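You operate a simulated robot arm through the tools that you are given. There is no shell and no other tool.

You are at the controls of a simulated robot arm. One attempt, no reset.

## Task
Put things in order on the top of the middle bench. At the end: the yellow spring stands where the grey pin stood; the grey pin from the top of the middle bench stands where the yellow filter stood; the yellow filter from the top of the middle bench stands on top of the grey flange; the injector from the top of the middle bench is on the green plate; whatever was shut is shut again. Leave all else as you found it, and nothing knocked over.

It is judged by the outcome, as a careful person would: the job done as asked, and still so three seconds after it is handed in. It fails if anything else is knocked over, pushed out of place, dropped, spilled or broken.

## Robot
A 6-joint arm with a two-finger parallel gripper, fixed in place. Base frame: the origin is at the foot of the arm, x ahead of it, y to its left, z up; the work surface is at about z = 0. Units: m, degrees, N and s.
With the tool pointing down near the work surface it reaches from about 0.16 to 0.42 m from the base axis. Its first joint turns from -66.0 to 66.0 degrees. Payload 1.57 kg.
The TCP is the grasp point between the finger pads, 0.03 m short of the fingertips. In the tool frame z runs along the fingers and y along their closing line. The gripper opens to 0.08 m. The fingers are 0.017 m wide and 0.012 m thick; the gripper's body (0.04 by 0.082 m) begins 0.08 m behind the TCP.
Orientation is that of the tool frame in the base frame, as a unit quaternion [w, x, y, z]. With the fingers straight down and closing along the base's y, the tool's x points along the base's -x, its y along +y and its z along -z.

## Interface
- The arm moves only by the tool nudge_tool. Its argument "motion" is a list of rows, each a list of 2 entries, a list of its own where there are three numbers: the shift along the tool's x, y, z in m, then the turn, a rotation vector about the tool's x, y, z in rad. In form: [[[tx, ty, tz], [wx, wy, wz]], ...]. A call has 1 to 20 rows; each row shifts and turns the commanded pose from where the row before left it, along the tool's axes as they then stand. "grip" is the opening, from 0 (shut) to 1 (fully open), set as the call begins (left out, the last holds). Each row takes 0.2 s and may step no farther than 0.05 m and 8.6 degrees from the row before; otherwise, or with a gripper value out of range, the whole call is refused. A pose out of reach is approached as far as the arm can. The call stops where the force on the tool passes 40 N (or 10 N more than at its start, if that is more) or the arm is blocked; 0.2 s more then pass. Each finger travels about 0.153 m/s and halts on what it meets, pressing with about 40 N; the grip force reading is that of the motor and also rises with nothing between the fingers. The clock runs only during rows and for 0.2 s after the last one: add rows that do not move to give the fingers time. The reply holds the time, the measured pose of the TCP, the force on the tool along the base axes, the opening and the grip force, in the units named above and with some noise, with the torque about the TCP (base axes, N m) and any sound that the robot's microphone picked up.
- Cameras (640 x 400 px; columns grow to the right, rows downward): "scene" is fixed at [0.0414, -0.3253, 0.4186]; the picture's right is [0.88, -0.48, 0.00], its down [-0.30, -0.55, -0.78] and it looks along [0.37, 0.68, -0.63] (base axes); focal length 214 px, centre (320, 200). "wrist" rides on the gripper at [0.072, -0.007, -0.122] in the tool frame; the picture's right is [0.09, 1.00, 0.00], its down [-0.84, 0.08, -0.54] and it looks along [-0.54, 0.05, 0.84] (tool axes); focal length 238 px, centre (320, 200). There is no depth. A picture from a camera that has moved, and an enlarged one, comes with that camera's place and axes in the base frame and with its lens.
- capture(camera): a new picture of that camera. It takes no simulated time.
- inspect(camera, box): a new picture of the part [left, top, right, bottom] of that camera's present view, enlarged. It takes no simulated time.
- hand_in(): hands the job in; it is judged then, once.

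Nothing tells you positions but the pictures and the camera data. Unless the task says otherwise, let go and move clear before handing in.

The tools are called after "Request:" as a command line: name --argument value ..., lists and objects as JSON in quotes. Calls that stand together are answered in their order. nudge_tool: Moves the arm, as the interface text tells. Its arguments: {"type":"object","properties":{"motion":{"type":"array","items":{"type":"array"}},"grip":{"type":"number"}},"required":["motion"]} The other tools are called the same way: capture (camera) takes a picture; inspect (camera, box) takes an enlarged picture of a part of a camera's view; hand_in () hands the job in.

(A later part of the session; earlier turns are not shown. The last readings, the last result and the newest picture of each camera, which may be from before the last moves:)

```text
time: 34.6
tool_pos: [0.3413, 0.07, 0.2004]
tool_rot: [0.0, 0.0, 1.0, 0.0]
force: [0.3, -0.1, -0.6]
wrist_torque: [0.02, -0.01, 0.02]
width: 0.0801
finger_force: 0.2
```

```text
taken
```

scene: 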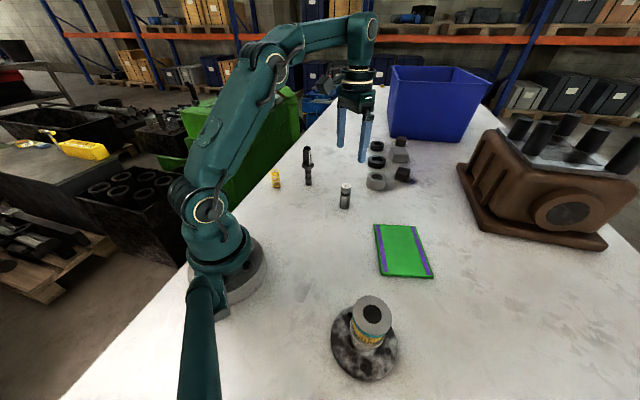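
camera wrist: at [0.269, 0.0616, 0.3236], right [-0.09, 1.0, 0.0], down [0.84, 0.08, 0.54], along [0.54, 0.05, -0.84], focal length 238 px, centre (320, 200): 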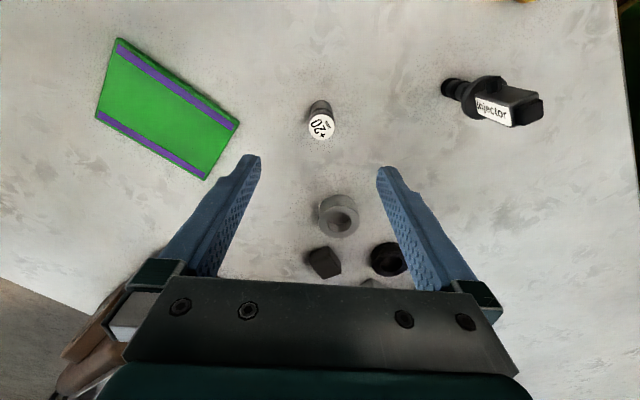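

Request:
inspect --camera "wrist" --box '[270, 80, 380, 150]'

Request:
inspect --camera "wrist" --box '[80, 20, 270, 190]'

Request:
inspect --camera "wrist" --box '[430, 60, 560, 140]'

```text
5.71 times, centred on (325, 115) of wrist
camera zoom: at [0.269, 0.0616, 0.3236], right [-0.09, 1.0, 0.0], down [0.84, 0.08, 0.54], along [0.54, 0.05, -0.84], focal length 1362 px, centre (291, 686)
```

zoom: 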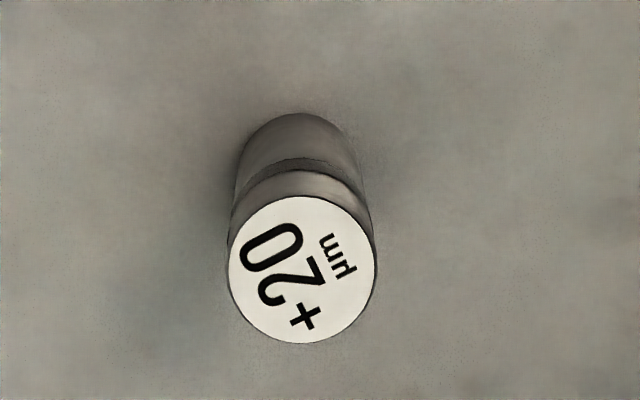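

```text
2.35 times, centred on (175, 105) of wrist
camera zoom: at [0.269, 0.0616, 0.3236], right [-0.09, 1.0, 0.0], down [0.84, 0.08, 0.54], along [0.54, 0.05, -0.84], focal length 561 px, centre (661, 424)
```

zoom: 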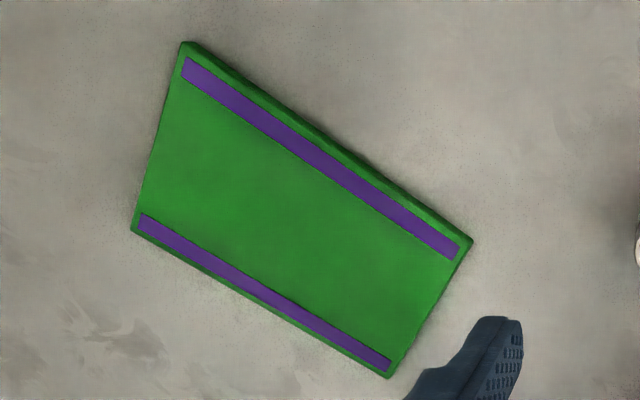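

```text
4.92 times, centred on (495, 100) of wrist
camera zoom: at [0.269, 0.0616, 0.3236], right [-0.09, 1.0, 0.0], down [0.84, 0.08, 0.54], along [0.54, 0.05, -0.84], focal length 1173 px, centre (-542, 692)
```

zoom: 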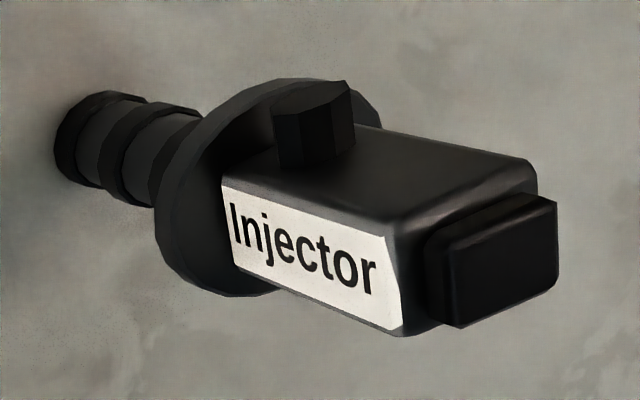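

The pin is about 27 mm wide and 70 mm tall, near (0.340, 0.070). I'll go down around it with the fingers open.

Request:
nudge_tool --motion '[[[0.001, 0.0015, 0.02], [0, 0, 0]], [[0, 0, 0.03], [0, 0, 0]], [[0, 0, 0.03], [0, 0, 0]], [[0, 0, 0.03], [0, 0, 0]], [[0, 0, 0.02], [0, 0, 0]], [[0, 0, 0.015], [0, 0, 0]], [[0, 0, 0.01], [0, 0, 0]], [[0, 0, 0], [0, 0, 0]]]'

Request:
capture --camera "wrist"

```text
time: 36.4
tool_pos: [0.3402, 0.07, 0.0468]
tool_rot: [0.001, 0.001, 1.0, 0.001]
force: [0.2, 0.0, 0.5]
wrist_torque: [-0.03, 0.01, -0.04]
width: 0.0801
finger_force: 0.1
```

```text
taken
camera wrist: at [0.2678, 0.0623, 0.1692], right [-0.09, 1.0, 0.0], down [0.84, 0.08, 0.54], along [0.54, 0.05, -0.84], focal length 238 px, centre (320, 200)
```

wrist: 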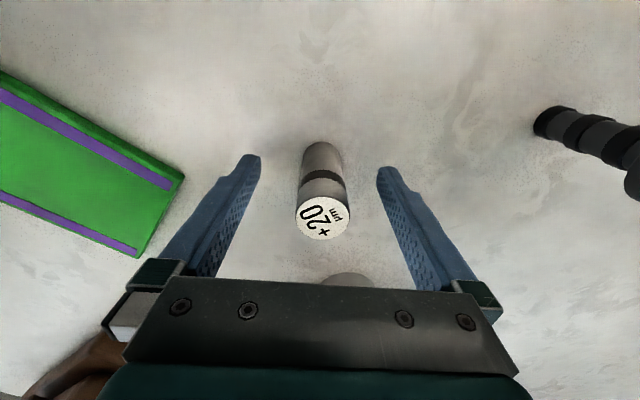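

The pin is centred between the fingers. I'll close and then lift very slowly.

Request:
nudge_tool --motion '[[[0, 0, 0], [0, 0, 0]], [[0, 0, 0], [0, 0, 0]], [[0, 0, 0], [0, 0, 0]], [[0, 0, 0], [0, 0, 0]], [[0, 0, 0], [0, 0, 0]]]' --grip 0

Request:
nudge_tool --motion '[[[0, 0, -0.001], [0, 0, 0]], [[0, 0, -0.001], [0, 0, 0]], [[0, 0, -0.001], [0, 0, 0]], [[0, 0, -0.002], [0, 0, 0]], [[0, 0, -0.002], [0, 0, 0]], [[0, 0, -0.003], [0, 0, 0]], [[0, 0, -0.003], [0, 0, 0]], [[0, 0, -0.003], [0, 0, 0]], [[0, 0, -0.002], [0, 0, 0]], [[0, 0, 0], [0, 0, 0]]]'

Request:
capture --camera "wrist"

Request:
inspect --camera "scene" --box '[300, 140, 400, 230]'

```text
time: 37.6
tool_pos: [0.3401, 0.0705, 0.0483]
tool_rot: [0.0, 0.0, 1.0, 0.001]
force: [0.9, 0.1, -0.2]
wrist_torque: [0.0, 0.05, -0.01]
width: 0.0277
finger_force: 38.0
```

```text
time: 39.8
tool_pos: [0.3402, 0.0693, 0.0652]
tool_rot: [0.001, 0.001, 1.0, 0.002]
force: [-0.1, -0.9, -2.5]
wrist_torque: [-0.01, -0.02, -0.01]
width: 0.0275
finger_force: 38.1
```

```text
taken
camera wrist: at [0.2675, 0.062, 0.1872], right [-0.09, 1.0, 0.0], down [0.84, 0.08, 0.54], along [0.54, 0.05, -0.84], focal length 238 px, centre (320, 200)
```

wrist: 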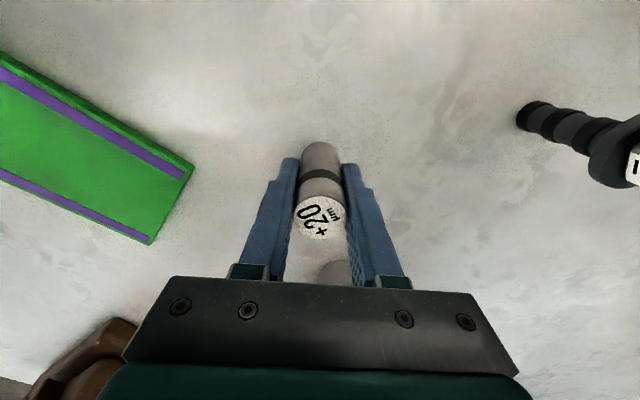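

```text
4.44 times, centred on (350, 185) of scene
camera zoom: at [0.0414, -0.3253, 0.4186], right [0.88, -0.48, 0.0], down [-0.3, -0.55, -0.78], along [0.37, 0.68, -0.63], focal length 953 px, centre (187, 267)
```

zoom: 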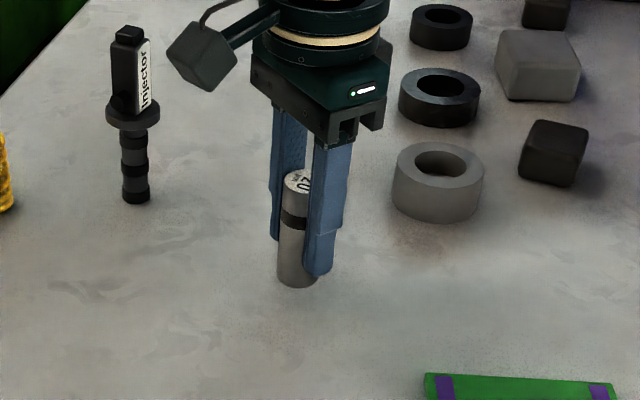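

The pin is held and lifted (about 2.5 N). I'll carry it slowly toward the filter's old spot, about (0.155, 0.169).

Request:
nudge_tool --motion '[[[0, 0, -0.003], [0, 0, 0]], [[0, 0, -0.006], [0, 0, 0]], [[0, 0, -0.008], [0, 0, 0]], [[0, 0, -0.008], [0, 0, 0]], [[0.003, 0.0016, -0.006], [0, 0, 0]], [[0.006, 0.0032, -0.003], [0, 0, 0]], [[0.009, 0.0048, 0], [0, 0, 0]], [[0.012, 0.0064, 0], [0, 0, 0]], [[0.0135, 0.0072, 0], [0, 0, 0]], [[0.0135, 0.0072, 0], [0, 0, 0]], [[0.0135, 0.0072, 0], [0, 0, 0]], [[0.0135, 0.0072, 0], [0, 0, 0]], [[0.0135, 0.0072, 0], [0, 0, 0]], [[0.0135, 0.0072, 0], [0, 0, 0]], [[0.0135, 0.0072, 0], [0, 0, 0]], [[0.0135, 0.0072, 0], [0, 0, 0]], [[0.012, 0.0064, 0], [0, 0, 0]], [[0.009, 0.0048, 0], [0, 0, 0]], [[0.005, 0.003, 0], [0, 0, 0]], [[0, 0, 0], [0, 0, 0]]]'

Request:
capture --camera "wrist"

Request:
capture --camera "scene"

```text
time: 44.0
tool_pos: [0.1746, 0.1581, 0.0994]
tool_rot: [0.002, 0.001, 1.0, 0.001]
force: [0.5, -0.1, -2.1]
wrist_torque: [0.01, -0.01, 0.0]
width: 0.0273
finger_force: 37.4
```

```text
taken
camera wrist: at [0.103, 0.1504, 0.2215], right [-0.09, 1.0, 0.0], down [0.84, 0.08, 0.54], along [0.54, 0.05, -0.84], focal length 238 px, centre (320, 200)
```

wrist: 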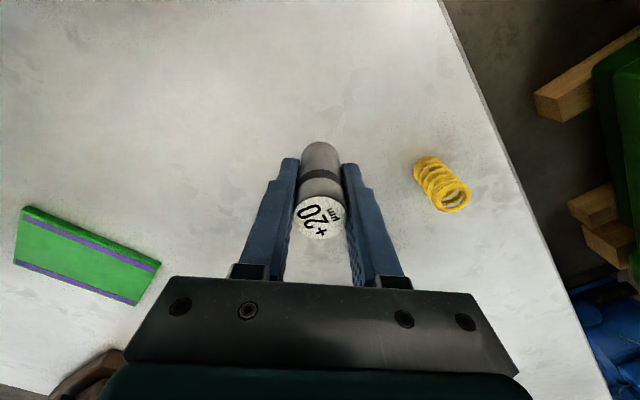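

```text
taken
```

scene: 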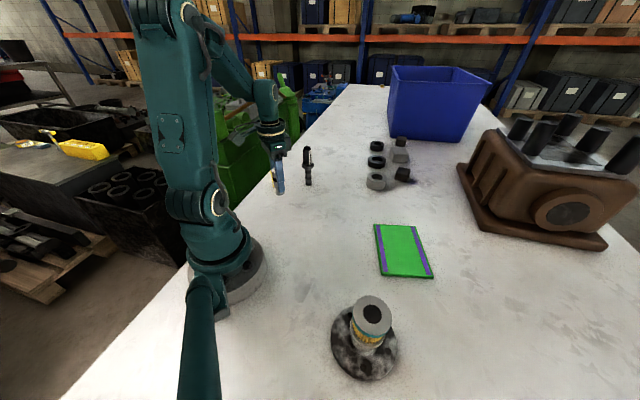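

The pin is still held, with 20 mm in x and 11 mm in y to go. I'll finish the move and lower to just above the bench.

Request:
nudge_tool --motion '[[[0.003, 0.002, 0], [0, 0, 0]], [[0.006, 0.003, 0], [0, 0, 0]], [[0.006, 0.003, 0], [0, 0, 0]], [[0.0035, 0.0025, 0], [0, 0, 0]], [[0.001, 0.0005, 0.002], [0, 0, 0]], [[0, 0, 0.005], [0, 0, 0]], [[0, 0, 0.008], [0, 0, 0]], [[0, 0, 0.009], [0, 0, 0]], [[0, 0, 0.009], [0, 0, 0]], [[0, 0, 0.006], [0, 0, 0]], [[0, 0, 0.003], [0, 0, 0]], [[0, 0, 0.001], [0, 0, 0]], [[0, 0, 0], [0, 0, 0]]]'

Request:
inspect --camera "scene" --box '[240, 140, 320, 220]'

Request:
capture --camera "wrist"

```text
time: 46.8
tool_pos: [0.1554, 0.1693, 0.0562]
tool_rot: [0.001, 0.001, 1.0, 0.001]
force: [-0.8, 0.2, -2.5]
wrist_torque: [-0.03, 0.02, 0.0]
width: 0.0272
finger_force: 37.7
```

```text
5.00 times, centred on (280, 180) of scene
camera zoom: at [0.0414, -0.3253, 0.4186], right [0.88, -0.48, 0.0], down [-0.3, -0.55, -0.78], along [0.37, 0.68, -0.63], focal length 1072 px, centre (520, 300)
```

zoom: 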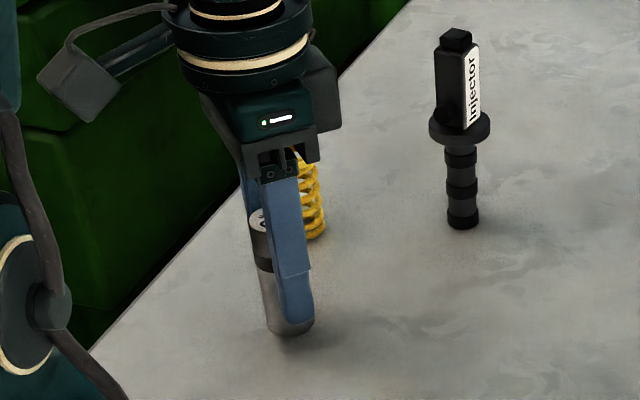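

```text
taken
camera wrist: at [0.0837, 0.1615, 0.1781], right [-0.09, 1.0, 0.0], down [0.84, 0.08, 0.54], along [0.54, 0.05, -0.84], focal length 238 px, centre (320, 200)
```

wrist: 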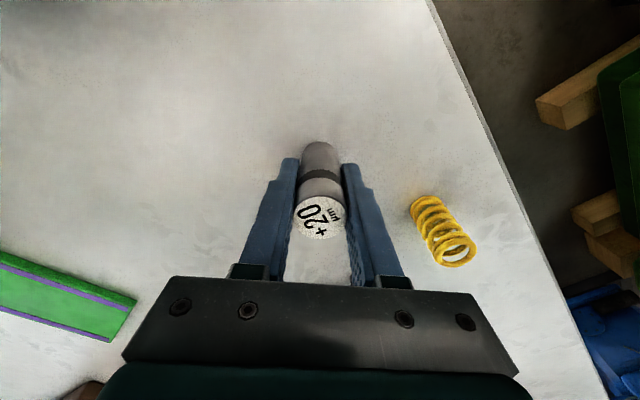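

The pin's base is about 8 mm above the bench at the right spot. I'll lower in small steps until contact.

Request:
nudge_tool --motion '[[[0, 0, 0.002], [0, 0, 0]], [[0, 0, 0.002], [0, 0, 0]], [[0, 0, 0.002], [0, 0, 0]], [[0, 0, 0], [0, 0, 0]]]'

Request:
nudge_tool --motion '[[[0, 0, 0.001], [0, 0, 0]], [[0, 0, 0], [0, 0, 0]]]'

Request:
nudge_tool --motion '[[[0, 0, 0.001], [0, 0, 0]], [[0, 0, 0], [0, 0, 0]]]'

```text
time: 47.8
tool_pos: [0.1565, 0.1684, 0.0496]
tool_rot: [0.001, 0.0, 1.0, 0.0]
force: [0.9, 0.7, -2.2]
wrist_torque: [0.03, 0.0, -0.01]
width: 0.0274
finger_force: 38.2
```

```text
time: 48.4
tool_pos: [0.1564, 0.1679, 0.0486]
tool_rot: [-0.001, 0.0, 1.0, 0.001]
force: [-0.5, -0.4, -2.2]
wrist_torque: [-0.03, 0.01, 0.02]
width: 0.0273
finger_force: 38.1
```

```text
time: 49.0
tool_pos: [0.1552, 0.1693, 0.0471]
tool_rot: [0.0, 0.001, 1.0, 0.001]
force: [0.2, 0.4, -2.0]
wrist_torque: [-0.02, 0.05, -0.02]
width: 0.0273
finger_force: 38.0
```

Force still shows the pin's full weight, so there is no contact yet. I'll continue in half-millimetre steps.

Request:
nudge_tool --motion '[[[0, 0, 0.0005], [0, 0, 0]], [[0, 0, 0], [0, 0, 0]]]'

Request:
nudge_tool --motion '[[[0, 0, 0.0005], [0, 0, 0]], [[0, 0, 0], [0, 0, 0]]]'

Request:
inspect --camera "scene" --box '[250, 160, 310, 220]'

```text
time: 49.6
tool_pos: [0.156, 0.1704, 0.0476]
tool_rot: [0.0, 0.002, 1.0, 0.001]
force: [-0.5, 0.4, -2.9]
wrist_torque: [0.02, 0.0, 0.01]
width: 0.0274
finger_force: 37.8
```

```text
time: 50.2
tool_pos: [0.1557, 0.1688, 0.0471]
tool_rot: [0.001, 0.002, 1.0, 0.001]
force: [-2.3, -1.5, 7.0]
wrist_torque: [-0.12, 0.1, 0.01]
width: 0.0271
finger_force: 37.7
```

```text
6.67 times, centred on (280, 190) of scene
camera zoom: at [0.0414, -0.3253, 0.4186], right [0.88, -0.48, 0.0], down [-0.3, -0.55, -0.78], along [0.37, 0.68, -0.63], focal length 1430 px, centre (587, 267)
```

zoom: 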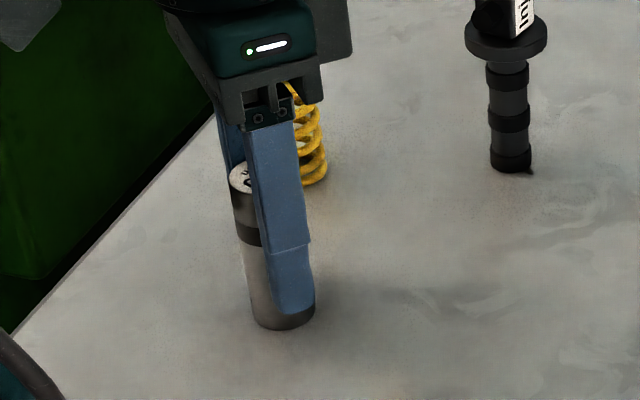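

The pin is touching the bench. I'll open, look, and rise straight up.

Request:
nudge_tool --motion '[[[0, 0, 0], [0, 0, 0]], [[0, 0, 0], [0, 0, 0]], [[0, 0, 0], [0, 0, 0]], [[0, 0, -0.005], [0, 0, 0]], [[0, 0, -0.015], [0, 0, 0]], [[0, 0, -0.03], [0, 0, 0]], [[0, 0, -0.03], [0, 0, 0]], [[0, 0, -0.03], [0, 0, 0]], [[0, 0, -0.03], [0, 0, 0]], [[0, 0, 0], [0, 0, 0]]]' --grip 0.75

Request:
capture --camera "wrist"

Request:
capture --camera "scene"

```text
time: 52.4
tool_pos: [0.1542, 0.1678, 0.188]
tool_rot: [0.001, 0.0, 1.0, 0.0]
force: [-0.5, -1.1, 0.0]
wrist_torque: [0.0, -0.02, 0.01]
width: 0.0602
finger_force: 0.1
```

```text
taken
camera wrist: at [0.0825, 0.1612, 0.3108], right [-0.09, 1.0, 0.0], down [0.84, 0.08, 0.54], along [0.54, 0.05, -0.84], focal length 238 px, centre (320, 200)
```

wrist: 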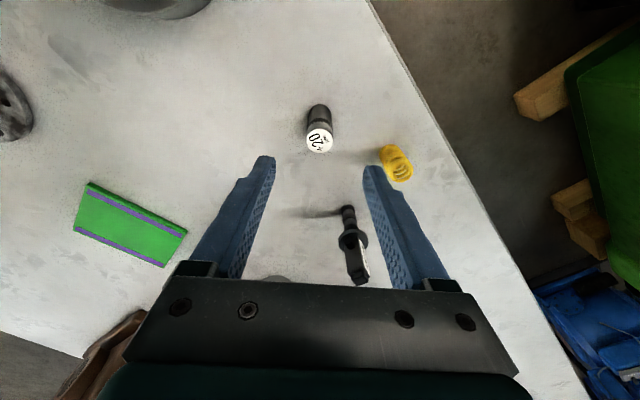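

```text
taken
```

scene: 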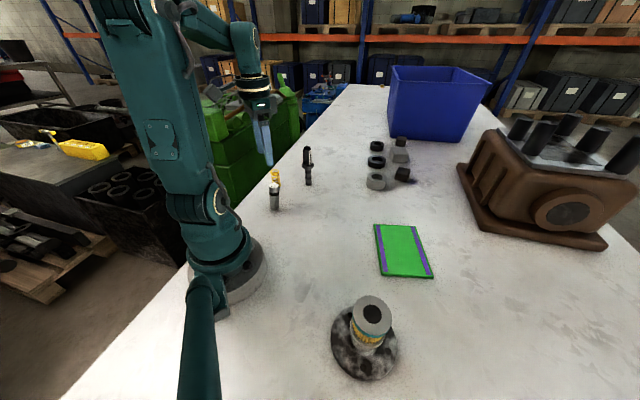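

The pin stands. I'll compare its base with the filter's old base position in the scene view and measure the spring.

Request:
inspect --camera "scene" --box '[255, 135, 335, 220]'

Request:
inspect --camera "wrist" --box '[300, 90, 430, 190]'

```text
4.71 times, centred on (295, 178) of scene
camera zoom: at [0.0414, -0.3253, 0.4186], right [0.88, -0.48, 0.0], down [-0.3, -0.55, -0.78], along [0.37, 0.68, -0.63], focal length 1009 px, centre (438, 306)
```

zoom: 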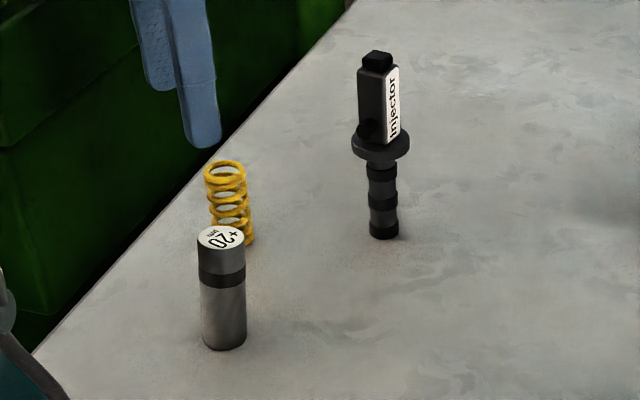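

```text
4.00 times, centred on (365, 140) of wrist
camera zoom: at [0.0825, 0.1612, 0.3108], right [-0.09, 1.0, 0.0], down [0.84, 0.08, 0.54], along [0.54, 0.05, -0.84], focal length 953 px, centre (140, 440)
```

zoom: 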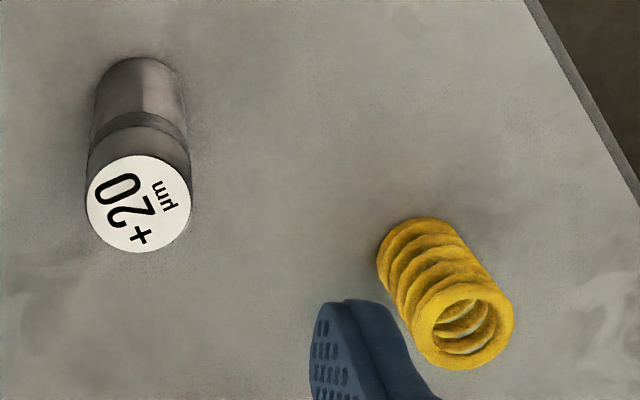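

The pin's base matches the filter's old base to within about 1 mm. The spring is near (0.198, 0.268), about 30 mm wide and 53 mm tall. I'll move above it.

Request:
nudge_tool --motion '[[[-0.007, 0.0165, 0], [0, 0, 0]], [[-0.012, 0.0275, 0], [0, 0, 0]], [[-0.012, 0.0275, 0], [0, 0, 0]], [[-0.012, 0.028, 0], [0, 0, 0]], [[0, 0, 0.03], [0, 0, 0]], [[0, 0, 0.03], [0, 0, 0]], [[0, 0, 0], [0, 0, 0]]]'

Request:
capture --camera "wrist"

Request:
capture --camera "scene"

```text
time: 54.0
tool_pos: [0.1988, 0.2674, 0.1264]
tool_rot: [0.001, 0.0, 1.0, 0.001]
force: [-0.4, -0.4, 0.5]
wrist_torque: [-0.03, 0.02, -0.02]
width: 0.06
finger_force: 0.1
```

```text
taken
camera wrist: at [0.1271, 0.2602, 0.2486], right [-0.09, 1.0, 0.0], down [0.84, 0.08, 0.54], along [0.54, 0.05, -0.84], focal length 238 px, centre (320, 200)
```

wrist: 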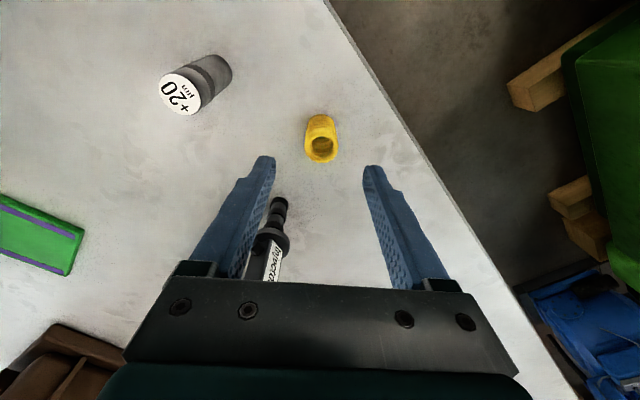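

```text
taken
```

scene: 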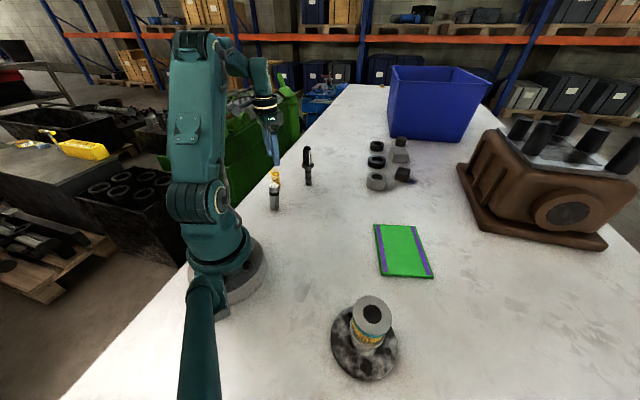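

The spring is directly under the TCP. I'll descend around it.

Request:
nudge_tool --motion '[[[0, 0, 0.02], [0, 0, 0]], [[0, 0, 0.025], [0, 0, 0]], [[0, 0, 0.02], [0, 0, 0]], [[0, 0, 0.015], [0, 0, 0]], [[0, 0, 0.009], [0, 0, 0]], [[0, 0, 0], [0, 0, 0]]]'

Request:
capture --camera "wrist"

Request:
inspect --camera "scene" --box '[240, 135, 320, 220]'

```text
time: 55.4
tool_pos: [0.1995, 0.2673, 0.0381]
tool_rot: [0.0, 0.002, 1.0, 0.001]
force: [0.6, -0.3, 0.6]
wrist_torque: [-0.02, 0.01, 0.01]
width: 0.0598
finger_force: 0.0
```

```text
taken
camera wrist: at [0.1279, 0.2606, 0.1599], right [-0.09, 1.0, 0.0], down [0.84, 0.08, 0.54], along [0.54, 0.05, -0.84], focal length 238 px, centre (320, 200)
```

wrist: 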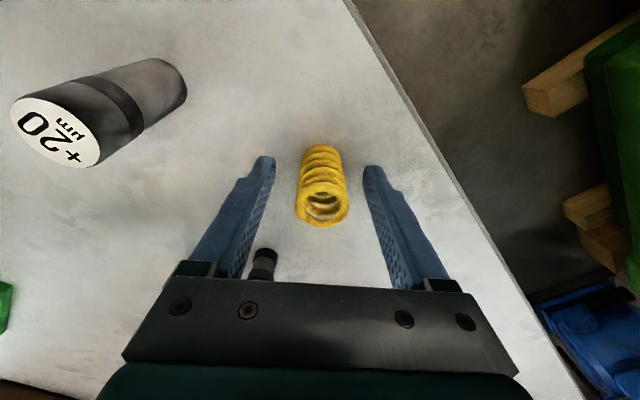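

```text
4.71 times, centred on (280, 178) of scene
camera zoom: at [0.0414, -0.3253, 0.4186], right [0.88, -0.48, 0.0], down [-0.3, -0.55, -0.78], along [0.37, 0.68, -0.63], focal length 1009 px, centre (508, 306)
```

zoom: 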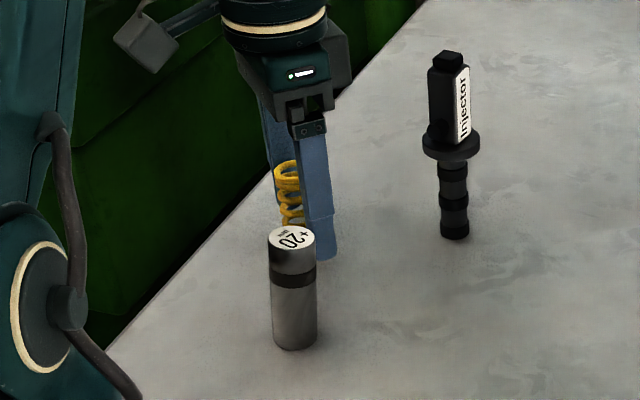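

The spring is between the fingers. I'll close and lift slowly.

Request:
nudge_tool --motion '[[[0, 0, 0], [0, 0, 0]], [[0, 0, 0], [0, 0, 0]], [[0, 0, 0], [0, 0, 0]], [[0, 0, 0], [0, 0, 0]], [[0, 0, 0], [0, 0, 0]]]' --grip 0

Request:
nudge_tool --motion '[[[0, 0, -0.001], [0, 0, 0]], [[0, 0, -0.001], [0, 0, 0]], [[0, 0, -0.001], [0, 0, 0]], [[0, 0, -0.002], [0, 0, 0]], [[0, 0, -0.002], [0, 0, 0]], [[0, 0, -0.003], [0, 0, 0]], [[0, 0, -0.003], [0, 0, 0]], [[0, 0, -0.003], [0, 0, 0]], [[0, 0, -0.002], [0, 0, 0]], [[0, 0, 0], [0, 0, 0]]]'

Request:
capture --camera "wrist"

Request:
inspect --camera "scene" --box '[240, 135, 320, 220]'

```text
time: 56.6
tool_pos: [0.1992, 0.2673, 0.0389]
tool_rot: [0.001, 0.001, 1.0, 0.002]
force: [-0.6, -0.5, 0.4]
wrist_torque: [0.01, 0.02, -0.01]
width: 0.0281
finger_force: 38.3
```

```text
time: 58.8
tool_pos: [0.1995, 0.2679, 0.0572]
tool_rot: [0.0, 0.001, 1.0, 0.001]
force: [-0.4, -0.2, 0.3]
wrist_torque: [-0.02, 0.0, 0.03]
width: 0.0279
finger_force: 38.2
```

```text
taken
camera wrist: at [0.1275, 0.2605, 0.1792], right [-0.09, 1.0, 0.0], down [0.84, 0.08, 0.54], along [0.54, 0.05, -0.84], focal length 238 px, centre (320, 200)
```

wrist: 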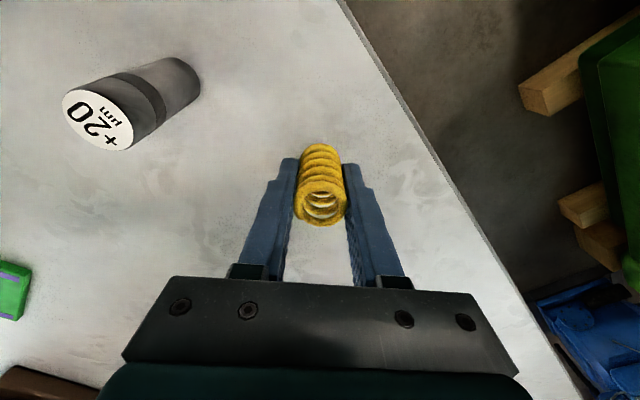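

```text
4.71 times, centred on (280, 178) of scene
camera zoom: at [0.0414, -0.3253, 0.4186], right [0.88, -0.48, 0.0], down [-0.3, -0.55, -0.78], along [0.37, 0.68, -0.63], focal length 1009 px, centre (508, 306)
```

zoom: 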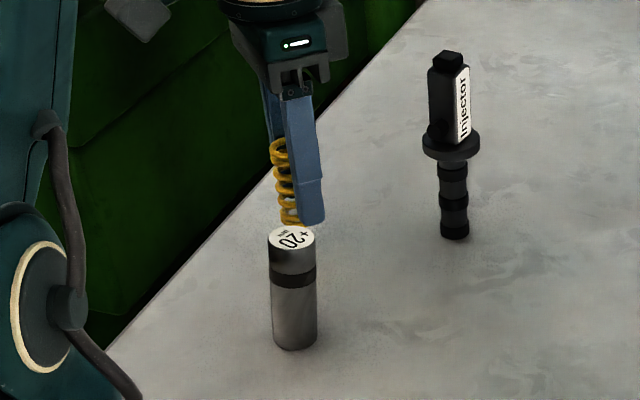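

The spring is up and held. I'll raise it above injector height first, then carry it around the injector.

Request:
nudge_tool --motion '[[[0, 0, -0.003], [0, 0, 0]], [[0, 0, -0.006], [0, 0, 0]], [[0, 0, -0.009], [0, 0, 0]], [[0, 0, -0.012], [0, 0, 0]], [[0, 0, -0.012], [0, 0, 0]], [[0, 0, -0.012], [0, 0, 0]], [[0, 0, -0.012], [0, 0, 0]], [[0, 0, -0.012], [0, 0, 0]], [[0, 0, -0.012], [0, 0, 0]], [[0, 0, -0.012], [0, 0, 0]], [[0, 0, -0.009], [0, 0, 0]], [[0, 0, -0.005], [0, 0, 0]], [[0, 0, -0.002], [0, 0, 0]], [[0, 0, 0], [0, 0, 0]]]'

Request:
nudge_tool --motion '[[[-0.001, -0.003, 0], [0, 0, 0]], [[-0.002, -0.007, 0], [0, 0, 0]], [[-0.003, -0.011, 0], [0, 0, 0]], [[-0.0045, -0.014, 0], [0, 0, 0]], [[-0.0045, -0.014, 0], [0, 0, 0]], [[-0.0045, -0.014, 0], [0, 0, 0]], [[-0.0045, -0.014, 0], [0, 0, 0]], [[-0.0045, -0.014, 0], [0, 0, 0]], [[-0.006, -0.014, 0], [0, 0, 0]], [[-0.008, -0.012, 0], [0, 0, 0]], [[-0.011, -0.0095, 0], [0, 0, 0]], [[-0.012, -0.0095, 0], [0, 0, 0]], [[-0.012, -0.0095, 0], [0, 0, 0]], [[-0.012, -0.0095, 0], [0, 0, 0]], [[-0.012, -0.0095, 0], [0, 0, 0]], [[-0.012, -0.0095, 0], [0, 0, 0]], [[-0.0115, -0.0085, 0], [0, 0, 0]], [[-0.0075, -0.006, 0], [0, 0, 0]], [[-0.004, -0.003, 0], [0, 0, 0]], [[0, 0, 0], [0, 0, 0]]]'

Request:
capture --camera "wrist"

Request:
capture --camera "scene"

```text
time: 61.8
tool_pos: [0.1984, 0.2681, 0.1756]
tool_rot: [0.0, 0.0, 1.0, 0.001]
force: [0.8, 1.0, 0.5]
wrist_torque: [-0.02, -0.02, 0.02]
width: 0.0277
finger_force: 38.3
```

```text
time: 66.0
tool_pos: [0.3356, 0.0757, 0.1743]
tool_rot: [0.0, 0.001, 1.0, 0.002]
force: [0.2, 0.2, -0.3]
wrist_torque: [0.0, 0.02, 0.0]
width: 0.0276
finger_force: 37.9
```

```text
taken
camera wrist: at [0.2638, 0.0688, 0.2962], right [-0.09, 1.0, 0.0], down [0.84, 0.08, 0.54], along [0.54, 0.05, -0.84], focal length 238 px, centre (320, 200)
```

wrist: 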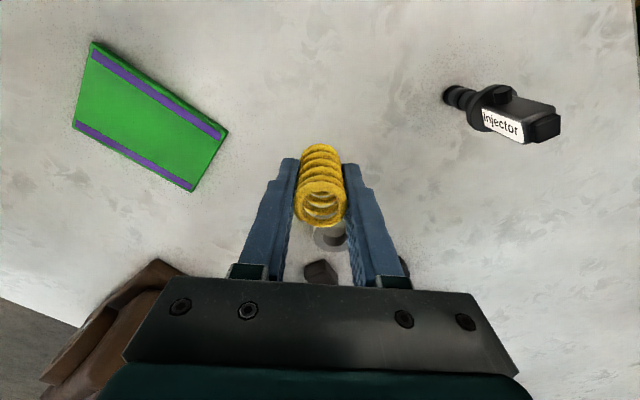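

```text
taken
```

scene: 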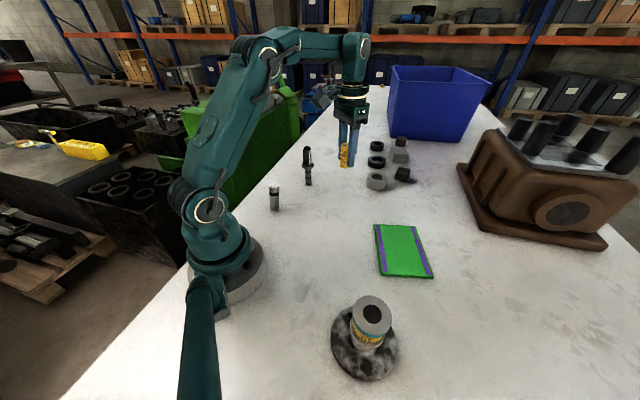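

The spring is 4.5 mm short in x and 6 mm too far in +y of the pin's old spot. I'll correct for that and lower to just above the bench.

Request:
nudge_tool --motion '[[[-0.0025, -0.003, 0.002], [0, 0, 0]], [[-0.002, -0.003, 0.004], [0, 0, 0]], [[0, 0, 0.008], [0, 0, 0]], [[0, 0, 0.012], [0, 0, 0]], [[0, 0, 0.014], [0, 0, 0]], [[0, 0, 0.014], [0, 0, 0]], [[0, 0, 0.014], [0, 0, 0]], [[0, 0, 0.014], [0, 0, 0]], [[0, 0, 0.014], [0, 0, 0]], [[0, 0, 0.012], [0, 0, 0]], [[0, 0, 0.01], [0, 0, 0]], [[0, 0, 0.006], [0, 0, 0]], [[0, 0, 0.003], [0, 0, 0]], [[0, 0, 0.001], [0, 0, 0]], [[0, 0, 0], [0, 0, 0]]]'

Request:
capture --camera "wrist"

Request:
inspect --camera "scene" --box '[290, 130, 400, 230]'

```text
time: 69.2
tool_pos: [0.3398, 0.07, 0.0469]
tool_rot: [0.0, 0.001, 1.0, 0.001]
force: [-0.4, 0.4, -0.6]
wrist_torque: [0.03, 0.0, -0.01]
width: 0.0278
finger_force: 38.6
```

```text
taken
camera wrist: at [0.2681, 0.0634, 0.1687], right [-0.09, 1.0, 0.0], down [0.84, 0.08, 0.54], along [0.54, 0.05, -0.84], focal length 238 px, centre (320, 200)
```

wrist: 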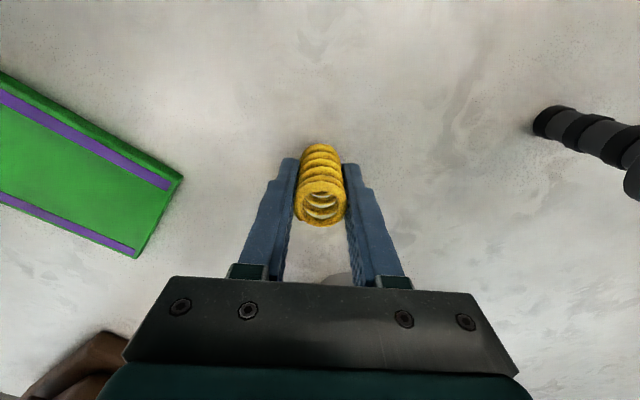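

```text
4.00 times, centred on (345, 180) of scene
camera zoom: at [0.0414, -0.3253, 0.4186], right [0.88, -0.48, 0.0], down [-0.3, -0.55, -0.78], along [0.37, 0.68, -0.63], focal length 858 px, centre (220, 280)
```

zoom: 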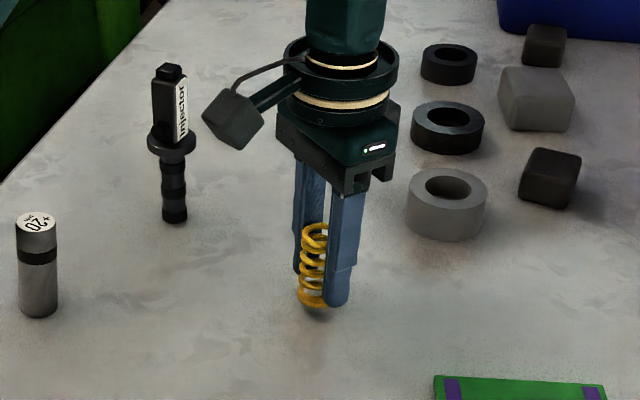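

The spring hangs straight over the pin's old spot with about 8 mm to go. I'll lower it in fine steps.

Request:
nudge_tool --motion '[[[0, 0, 0.002], [0, 0, 0]], [[0, 0, 0.002], [0, 0, 0]], [[0, 0, 0.002], [0, 0, 0]], [[0, 0, 0], [0, 0, 0]]]'

Request:
nudge_tool --motion '[[[0, 0, 0.001], [0, 0, 0]], [[0, 0, 0], [0, 0, 0]]]'

Request:
nudge_tool --motion '[[[0, 0, 0.0007], [0, 0, 0]], [[0, 0, 0], [0, 0, 0]]]'

Request:
inspect --camera "scene" --box '[320, 160, 380, 220]'

```text
time: 70.2
tool_pos: [0.3403, 0.07, 0.0409]
tool_rot: [0.0, 0.001, 1.0, 0.001]
force: [-0.4, -0.4, -0.2]
wrist_torque: [0.01, 0.04, -0.02]
width: 0.0279
finger_force: 37.6
```

```text
time: 70.8
tool_pos: [0.3401, 0.0711, 0.0391]
tool_rot: [0.001, 0.001, 1.0, 0.002]
force: [0.0, 0.3, 0.1]
wrist_torque: [-0.02, 0.02, 0.02]
width: 0.0276
finger_force: 37.6
```

```text
time: 71.4
tool_pos: [0.3396, 0.0709, 0.038]
tool_rot: [-0.001, 0.001, 1.0, 0.001]
force: [0.5, -0.7, -1.2]
wrist_torque: [0.0, -0.01, 0.0]
width: 0.0278
finger_force: 38.2
```

```text
6.67 times, centred on (350, 190) of scene
camera zoom: at [0.0414, -0.3253, 0.4186], right [0.88, -0.48, 0.0], down [-0.3, -0.55, -0.78], along [0.37, 0.68, -0.63], focal length 1430 px, centre (120, 267)
```

zoom: 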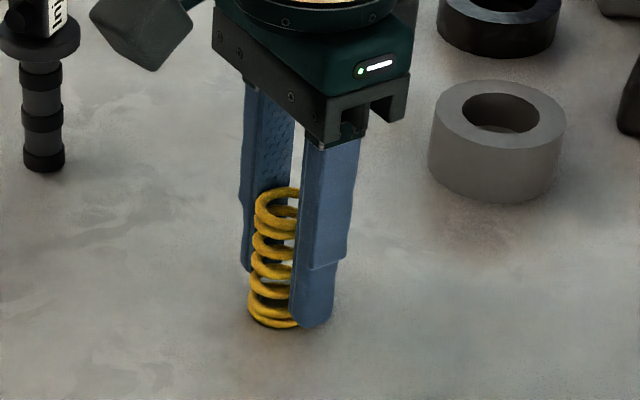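

No contact force has shown yet, so I'll go on in half-millimetre steps.

Request:
nudge_tool --motion '[[[0, 0, 0.0005], [0, 0, 0]], [[0, 0, 0], [0, 0, 0]]]'

Request:
nudge_tool --motion '[[[0, 0, 0.0004], [0, 0, 0]], [[0, 0, 0], [0, 0, 0]]]'

```text
time: 72.0
tool_pos: [0.3404, 0.0708, 0.0387]
tool_rot: [0.001, 0.0, 1.0, 0.001]
force: [-1.2, -1.9, 6.1]
wrist_torque: [-0.08, 0.01, -0.02]
width: 0.0276
finger_force: 38.3
```

```text
time: 72.6
tool_pos: [0.3404, 0.071, 0.0373]
tool_rot: [0.001, 0.001, 1.0, 0.001]
force: [-1.5, -0.7, 9.7]
wrist_torque: [-0.04, 0.09, -0.04]
width: 0.0277
finger_force: 38.2
```

The spring now touches the bench with 6–10 N. I'll open and rise straight up.

Request:
nudge_tool --motion '[[[0, 0, 0], [0, 0, 0]], [[0, 0, 0], [0, 0, 0]], [[0, 0, 0], [0, 0, 0]], [[0, 0, -0.005], [0, 0, 0]], [[0, 0, -0.015], [0, 0, 0]], [[0, 0, -0.03], [0, 0, 0]], [[0, 0, -0.03], [0, 0, 0]], [[0, 0, -0.03], [0, 0, 0]], [[0, 0, -0.03], [0, 0, 0]], [[0, 0, -0.03], [0, 0, 0]], [[0, 0, 0], [0, 0, 0]]]' --grip 0.75

Request:
capture --camera "wrist"

Request:
inspect --camera "scene" --box '[240, 120, 440, 245]'

```text
time: 75.0
tool_pos: [0.3384, 0.0692, 0.209]
tool_rot: [0.0, 0.001, 1.0, 0.001]
force: [0.5, -0.5, -0.1]
wrist_torque: [0.0, 0.01, 0.04]
width: 0.06
finger_force: 0.0
```

```text
taken
camera wrist: at [0.2656, 0.0628, 0.3315], right [-0.09, 1.0, 0.0], down [0.84, 0.08, 0.54], along [0.54, 0.05, -0.84], focal length 238 px, centre (320, 200)
```

wrist: 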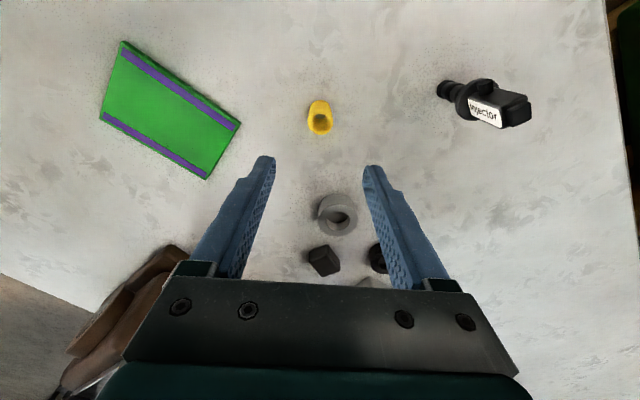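

```text
3.20 times, centred on (340, 182) of scene
camera zoom: at [0.0414, -0.3253, 0.4186], right [0.88, -0.48, 0.0], down [-0.3, -0.55, -0.78], along [0.37, 0.68, -0.63], focal length 686 px, centre (256, 256)
```

zoom: 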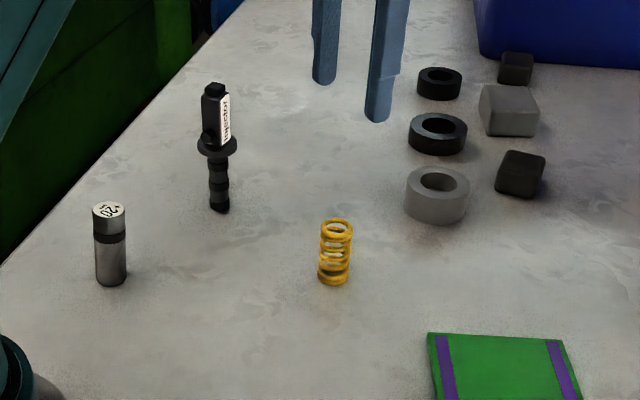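

The spring stands where the pin stood. Next is the injector: I'll move above it at a safe height to see how its body is turned.

Request:
nudge_tool --motion '[[[0.004, 0.015, -0.01], [0, 0, 0]], [[0.008, 0.027, -0.01], [0, 0, 0]], [[0.008, 0.027, 0], [0, 0, 0]], [[0.008, 0.027, 0], [0, 0, 0]], [[0.008, 0.027, 0], [0, 0, 0]], [[0.009, 0.03, 0], [0, 0, 0]], [[0, 0, 0], [0, 0, 0]]]' --grip 1

Request:
capture --camera "wrist"

Request:
inspect --camera "wrist" --box '[270, 80, 380, 180]'

Request:
inspect --camera "scene" --box '[285, 135, 335, 195]'

```text
time: 76.6
tool_pos: [0.2841, 0.2159, 0.2194]
tool_rot: [0.002, 0.0, 1.0, 0.002]
force: [-0.3, 0.4, 0.3]
wrist_torque: [-0.04, 0.01, 0.02]
width: 0.0802
finger_force: 0.0
out of reach, approached as far as the arm can: row 5, 6
```

```text
taken
camera wrist: at [0.2136, 0.2086, 0.342], right [-0.09, 1.0, 0.0], down [0.84, 0.07, 0.54], along [0.54, 0.05, -0.84], focal length 238 px, centre (320, 200)
```

wrist: 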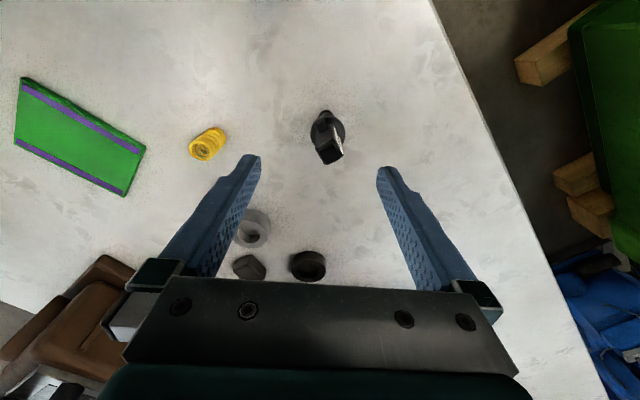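

```text
4.00 times, centred on (325, 130) of wrist
camera zoom: at [0.2136, 0.2086, 0.342], right [-0.09, 1.0, 0.0], down [0.84, 0.07, 0.54], along [0.54, 0.05, -0.84], focal length 953 px, centre (300, 480)
```

zoom: 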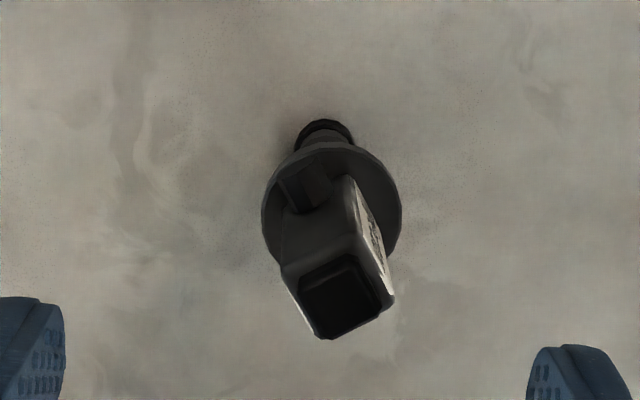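

```text
6.67 times, centred on (310, 165) of scene
camera zoom: at [0.0414, -0.3253, 0.4186], right [0.88, -0.48, 0.0], down [-0.3, -0.55, -0.78], along [0.37, 0.68, -0.63], focal length 1430 px, centre (387, 433)
```

zoom: 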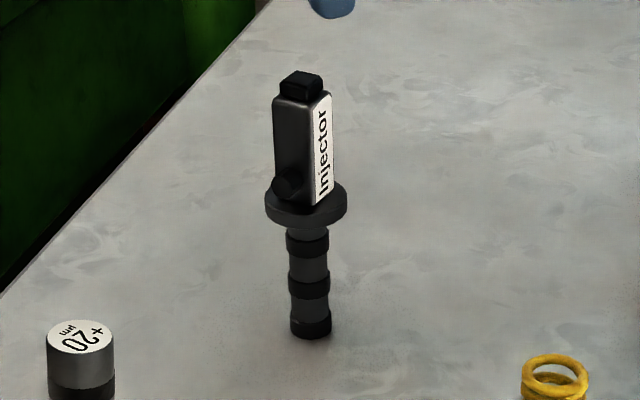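

Both label faces are parallel and turned about 30° from the base axes. I'll come down a little into reach, turn the gripper 30° so it closes across the label faces, and look again.

Request:
nudge_tool --motion '[[[0, 0, 0.02], [0, 0, 0]], [[0, 0, 0.02], [0, 0, 0]], [[0, 0, 0.008], [0, 0, -0.1]], [[0, 0, 0], [0, 0, -0.14]], [[0, 0, 0], [0, 0, -0.14]], [[0, 0, 0], [0, 0, -0.14]], [[0, 0, 0], [0, 0, 0]]]'

Request:
capture --camera "wrist"

Request:
inspect --camera "wrist" --box '[260, 90, 380, 190]'

Request:
capture --camera "scene"

```text
time: 78.2
tool_pos: [0.2867, 0.2156, 0.1735]
tool_rot: [0.0, -0.257, 0.966, 0.001]
force: [-0.3, 0.1, 0.1]
wrist_torque: [-0.01, -0.02, 0.02]
width: 0.08
finger_force: 0.0
```

```text
taken
camera wrist: at [0.2272, 0.1734, 0.2952], right [-0.58, 0.82, 0.0], down [0.69, 0.48, 0.54], along [0.44, 0.31, -0.84], focal length 238 px, centre (320, 200)
```

wrist: 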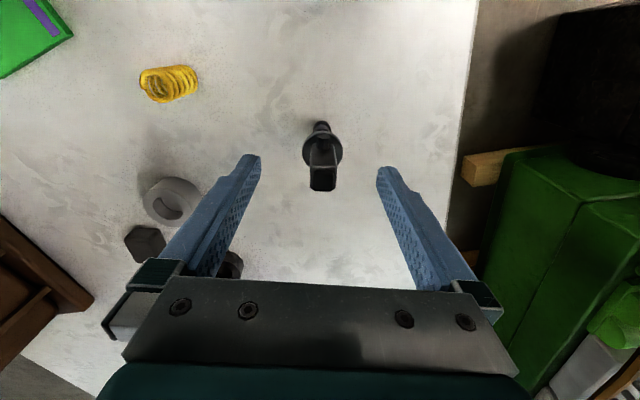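

```text
4.00 times, centred on (320, 140) of wrist
camera zoom: at [0.2272, 0.1734, 0.2952], right [-0.58, 0.82, 0.0], down [0.69, 0.48, 0.54], along [0.44, 0.31, -0.84], focal length 953 px, centre (320, 440)
```

zoom: 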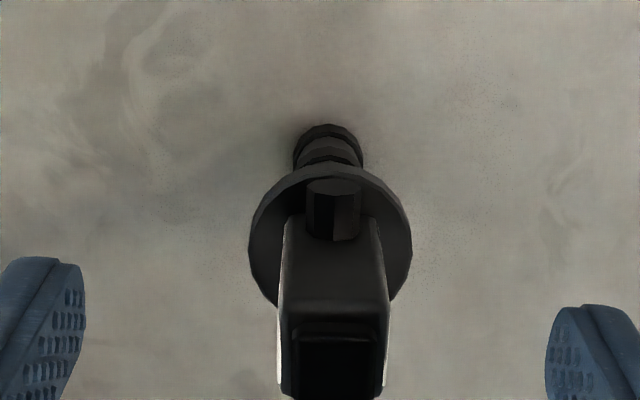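

```text
taken
```

scene: 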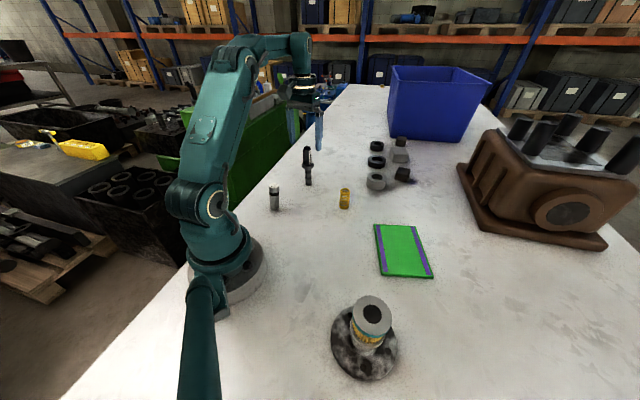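

The gripper is now square to the injector's label faces. The injector's axis is about (0.295, 0.224), so I'll shift over it and check before lowering.

Request:
nudge_tool --motion '[[[-0.006, 0.0015, 0], [0, 0, 0]], [[-0.0057, 0.0017, 0], [0, 0, 0]], [[0, 0, 0.008], [0, 0, 0]], [[0, 0, 0], [0, 0, 0]]]'

Request:
capture --camera "wrist"

Request:
inspect --camera "wrist" --box '[250, 100, 390, 220]'

Request:
inspect --camera "scene" --box '[270, 80, 350, 195]'

```text
time: 79.2
tool_pos: [0.2954, 0.2259, 0.1652]
tool_rot: [0.001, -0.257, 0.967, 0.001]
force: [-0.1, 0.0, -0.8]
wrist_torque: [0.0, 0.0, -0.02]
width: 0.0799
finger_force: 0.0
```

```text
taken
camera wrist: at [0.2371, 0.183, 0.2867], right [-0.57, 0.82, 0.0], down [0.69, 0.48, 0.54], along [0.44, 0.31, -0.84], focal length 238 px, centre (320, 200)
```

wrist: 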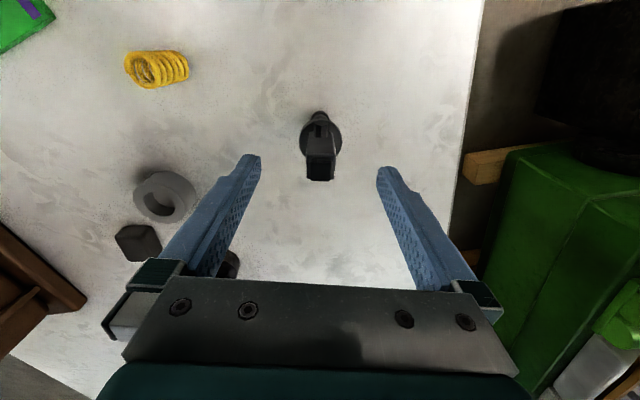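

```text
3.33 times, centred on (320, 160) of wrist
camera zoom: at [0.2371, 0.183, 0.2867], right [-0.57, 0.82, 0.0], down [0.69, 0.48, 0.54], along [0.44, 0.31, -0.84], focal length 794 px, centre (320, 333)
```

zoom: 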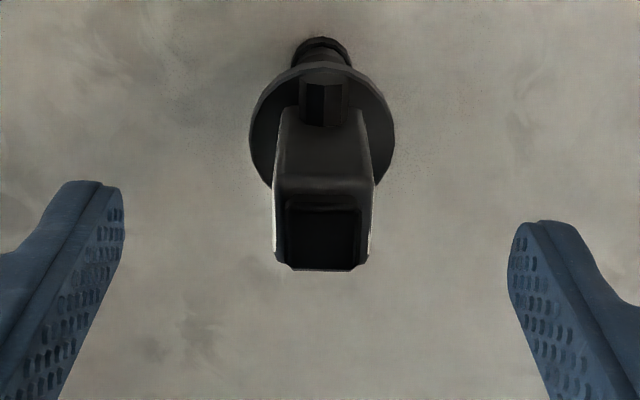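

```text
3.48 times, centred on (310, 138) of scene
camera zoom: at [0.0414, -0.3253, 0.4186], right [0.88, -0.48, 0.0], down [-0.3, -0.55, -0.78], along [0.37, 0.68, -0.63], focal length 746 px, centre (355, 417)
```

zoom: 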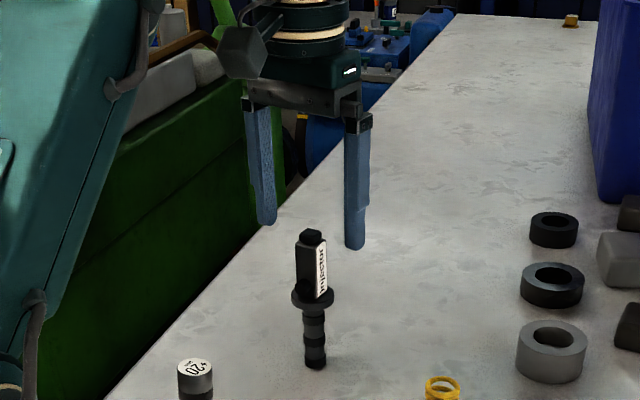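

The injector is centred between the open fingers. I'll descend so the tips stop just above its collar.

Request:
nudge_tool --motion '[[[0, 0, 0.015], [0, 0, 0]], [[0, 0, 0.015], [0, 0, 0]], [[0, 0, 0.012], [0, 0, 0]], [[0, 0, 0.008], [0, 0, 0]], [[0, 0, 0.003], [0, 0, 0]], [[0, 0, 0], [0, 0, 0]]]'

Request:
capture --camera "wrist"

Request:
inspect --camera "scene" --box '[270, 120, 350, 200]'

```text
time: 80.6
tool_pos: [0.2963, 0.224, 0.1119]
tool_rot: [0.001, -0.256, 0.967, 0.001]
force: [0.3, 0.8, -0.6]
wrist_torque: [0.0, 0.0, 0.01]
width: 0.0802
finger_force: 0.0
```

```text
taken
camera wrist: at [0.2369, 0.1827, 0.2343], right [-0.57, 0.82, 0.0], down [0.69, 0.48, 0.54], along [0.44, 0.31, -0.84], focal length 238 px, centre (320, 200)
```

wrist: 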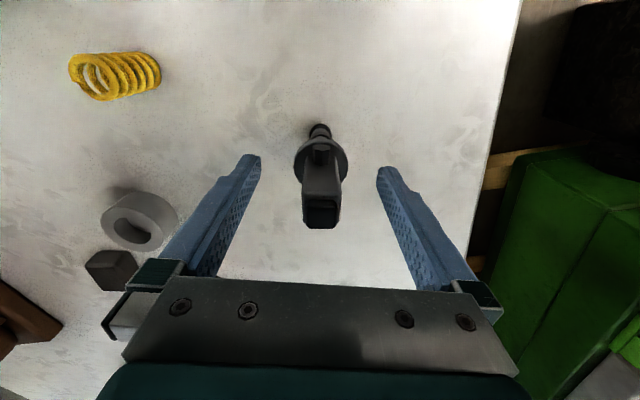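

```text
5.00 times, centred on (310, 160) of scene
camera zoom: at [0.0414, -0.3253, 0.4186], right [0.88, -0.48, 0.0], down [-0.3, -0.55, -0.78], along [0.37, 0.68, -0.63], focal length 1072 px, centre (370, 400)
```

zoom: 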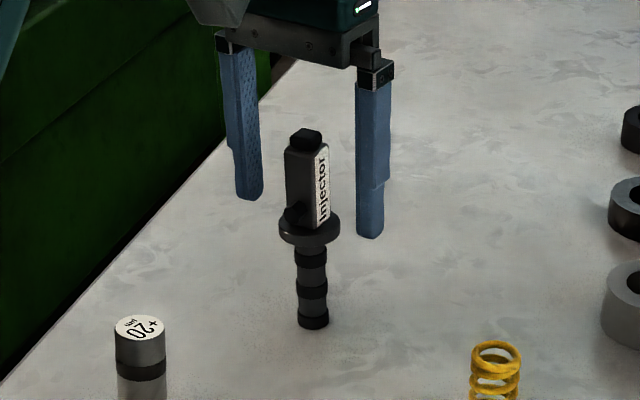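

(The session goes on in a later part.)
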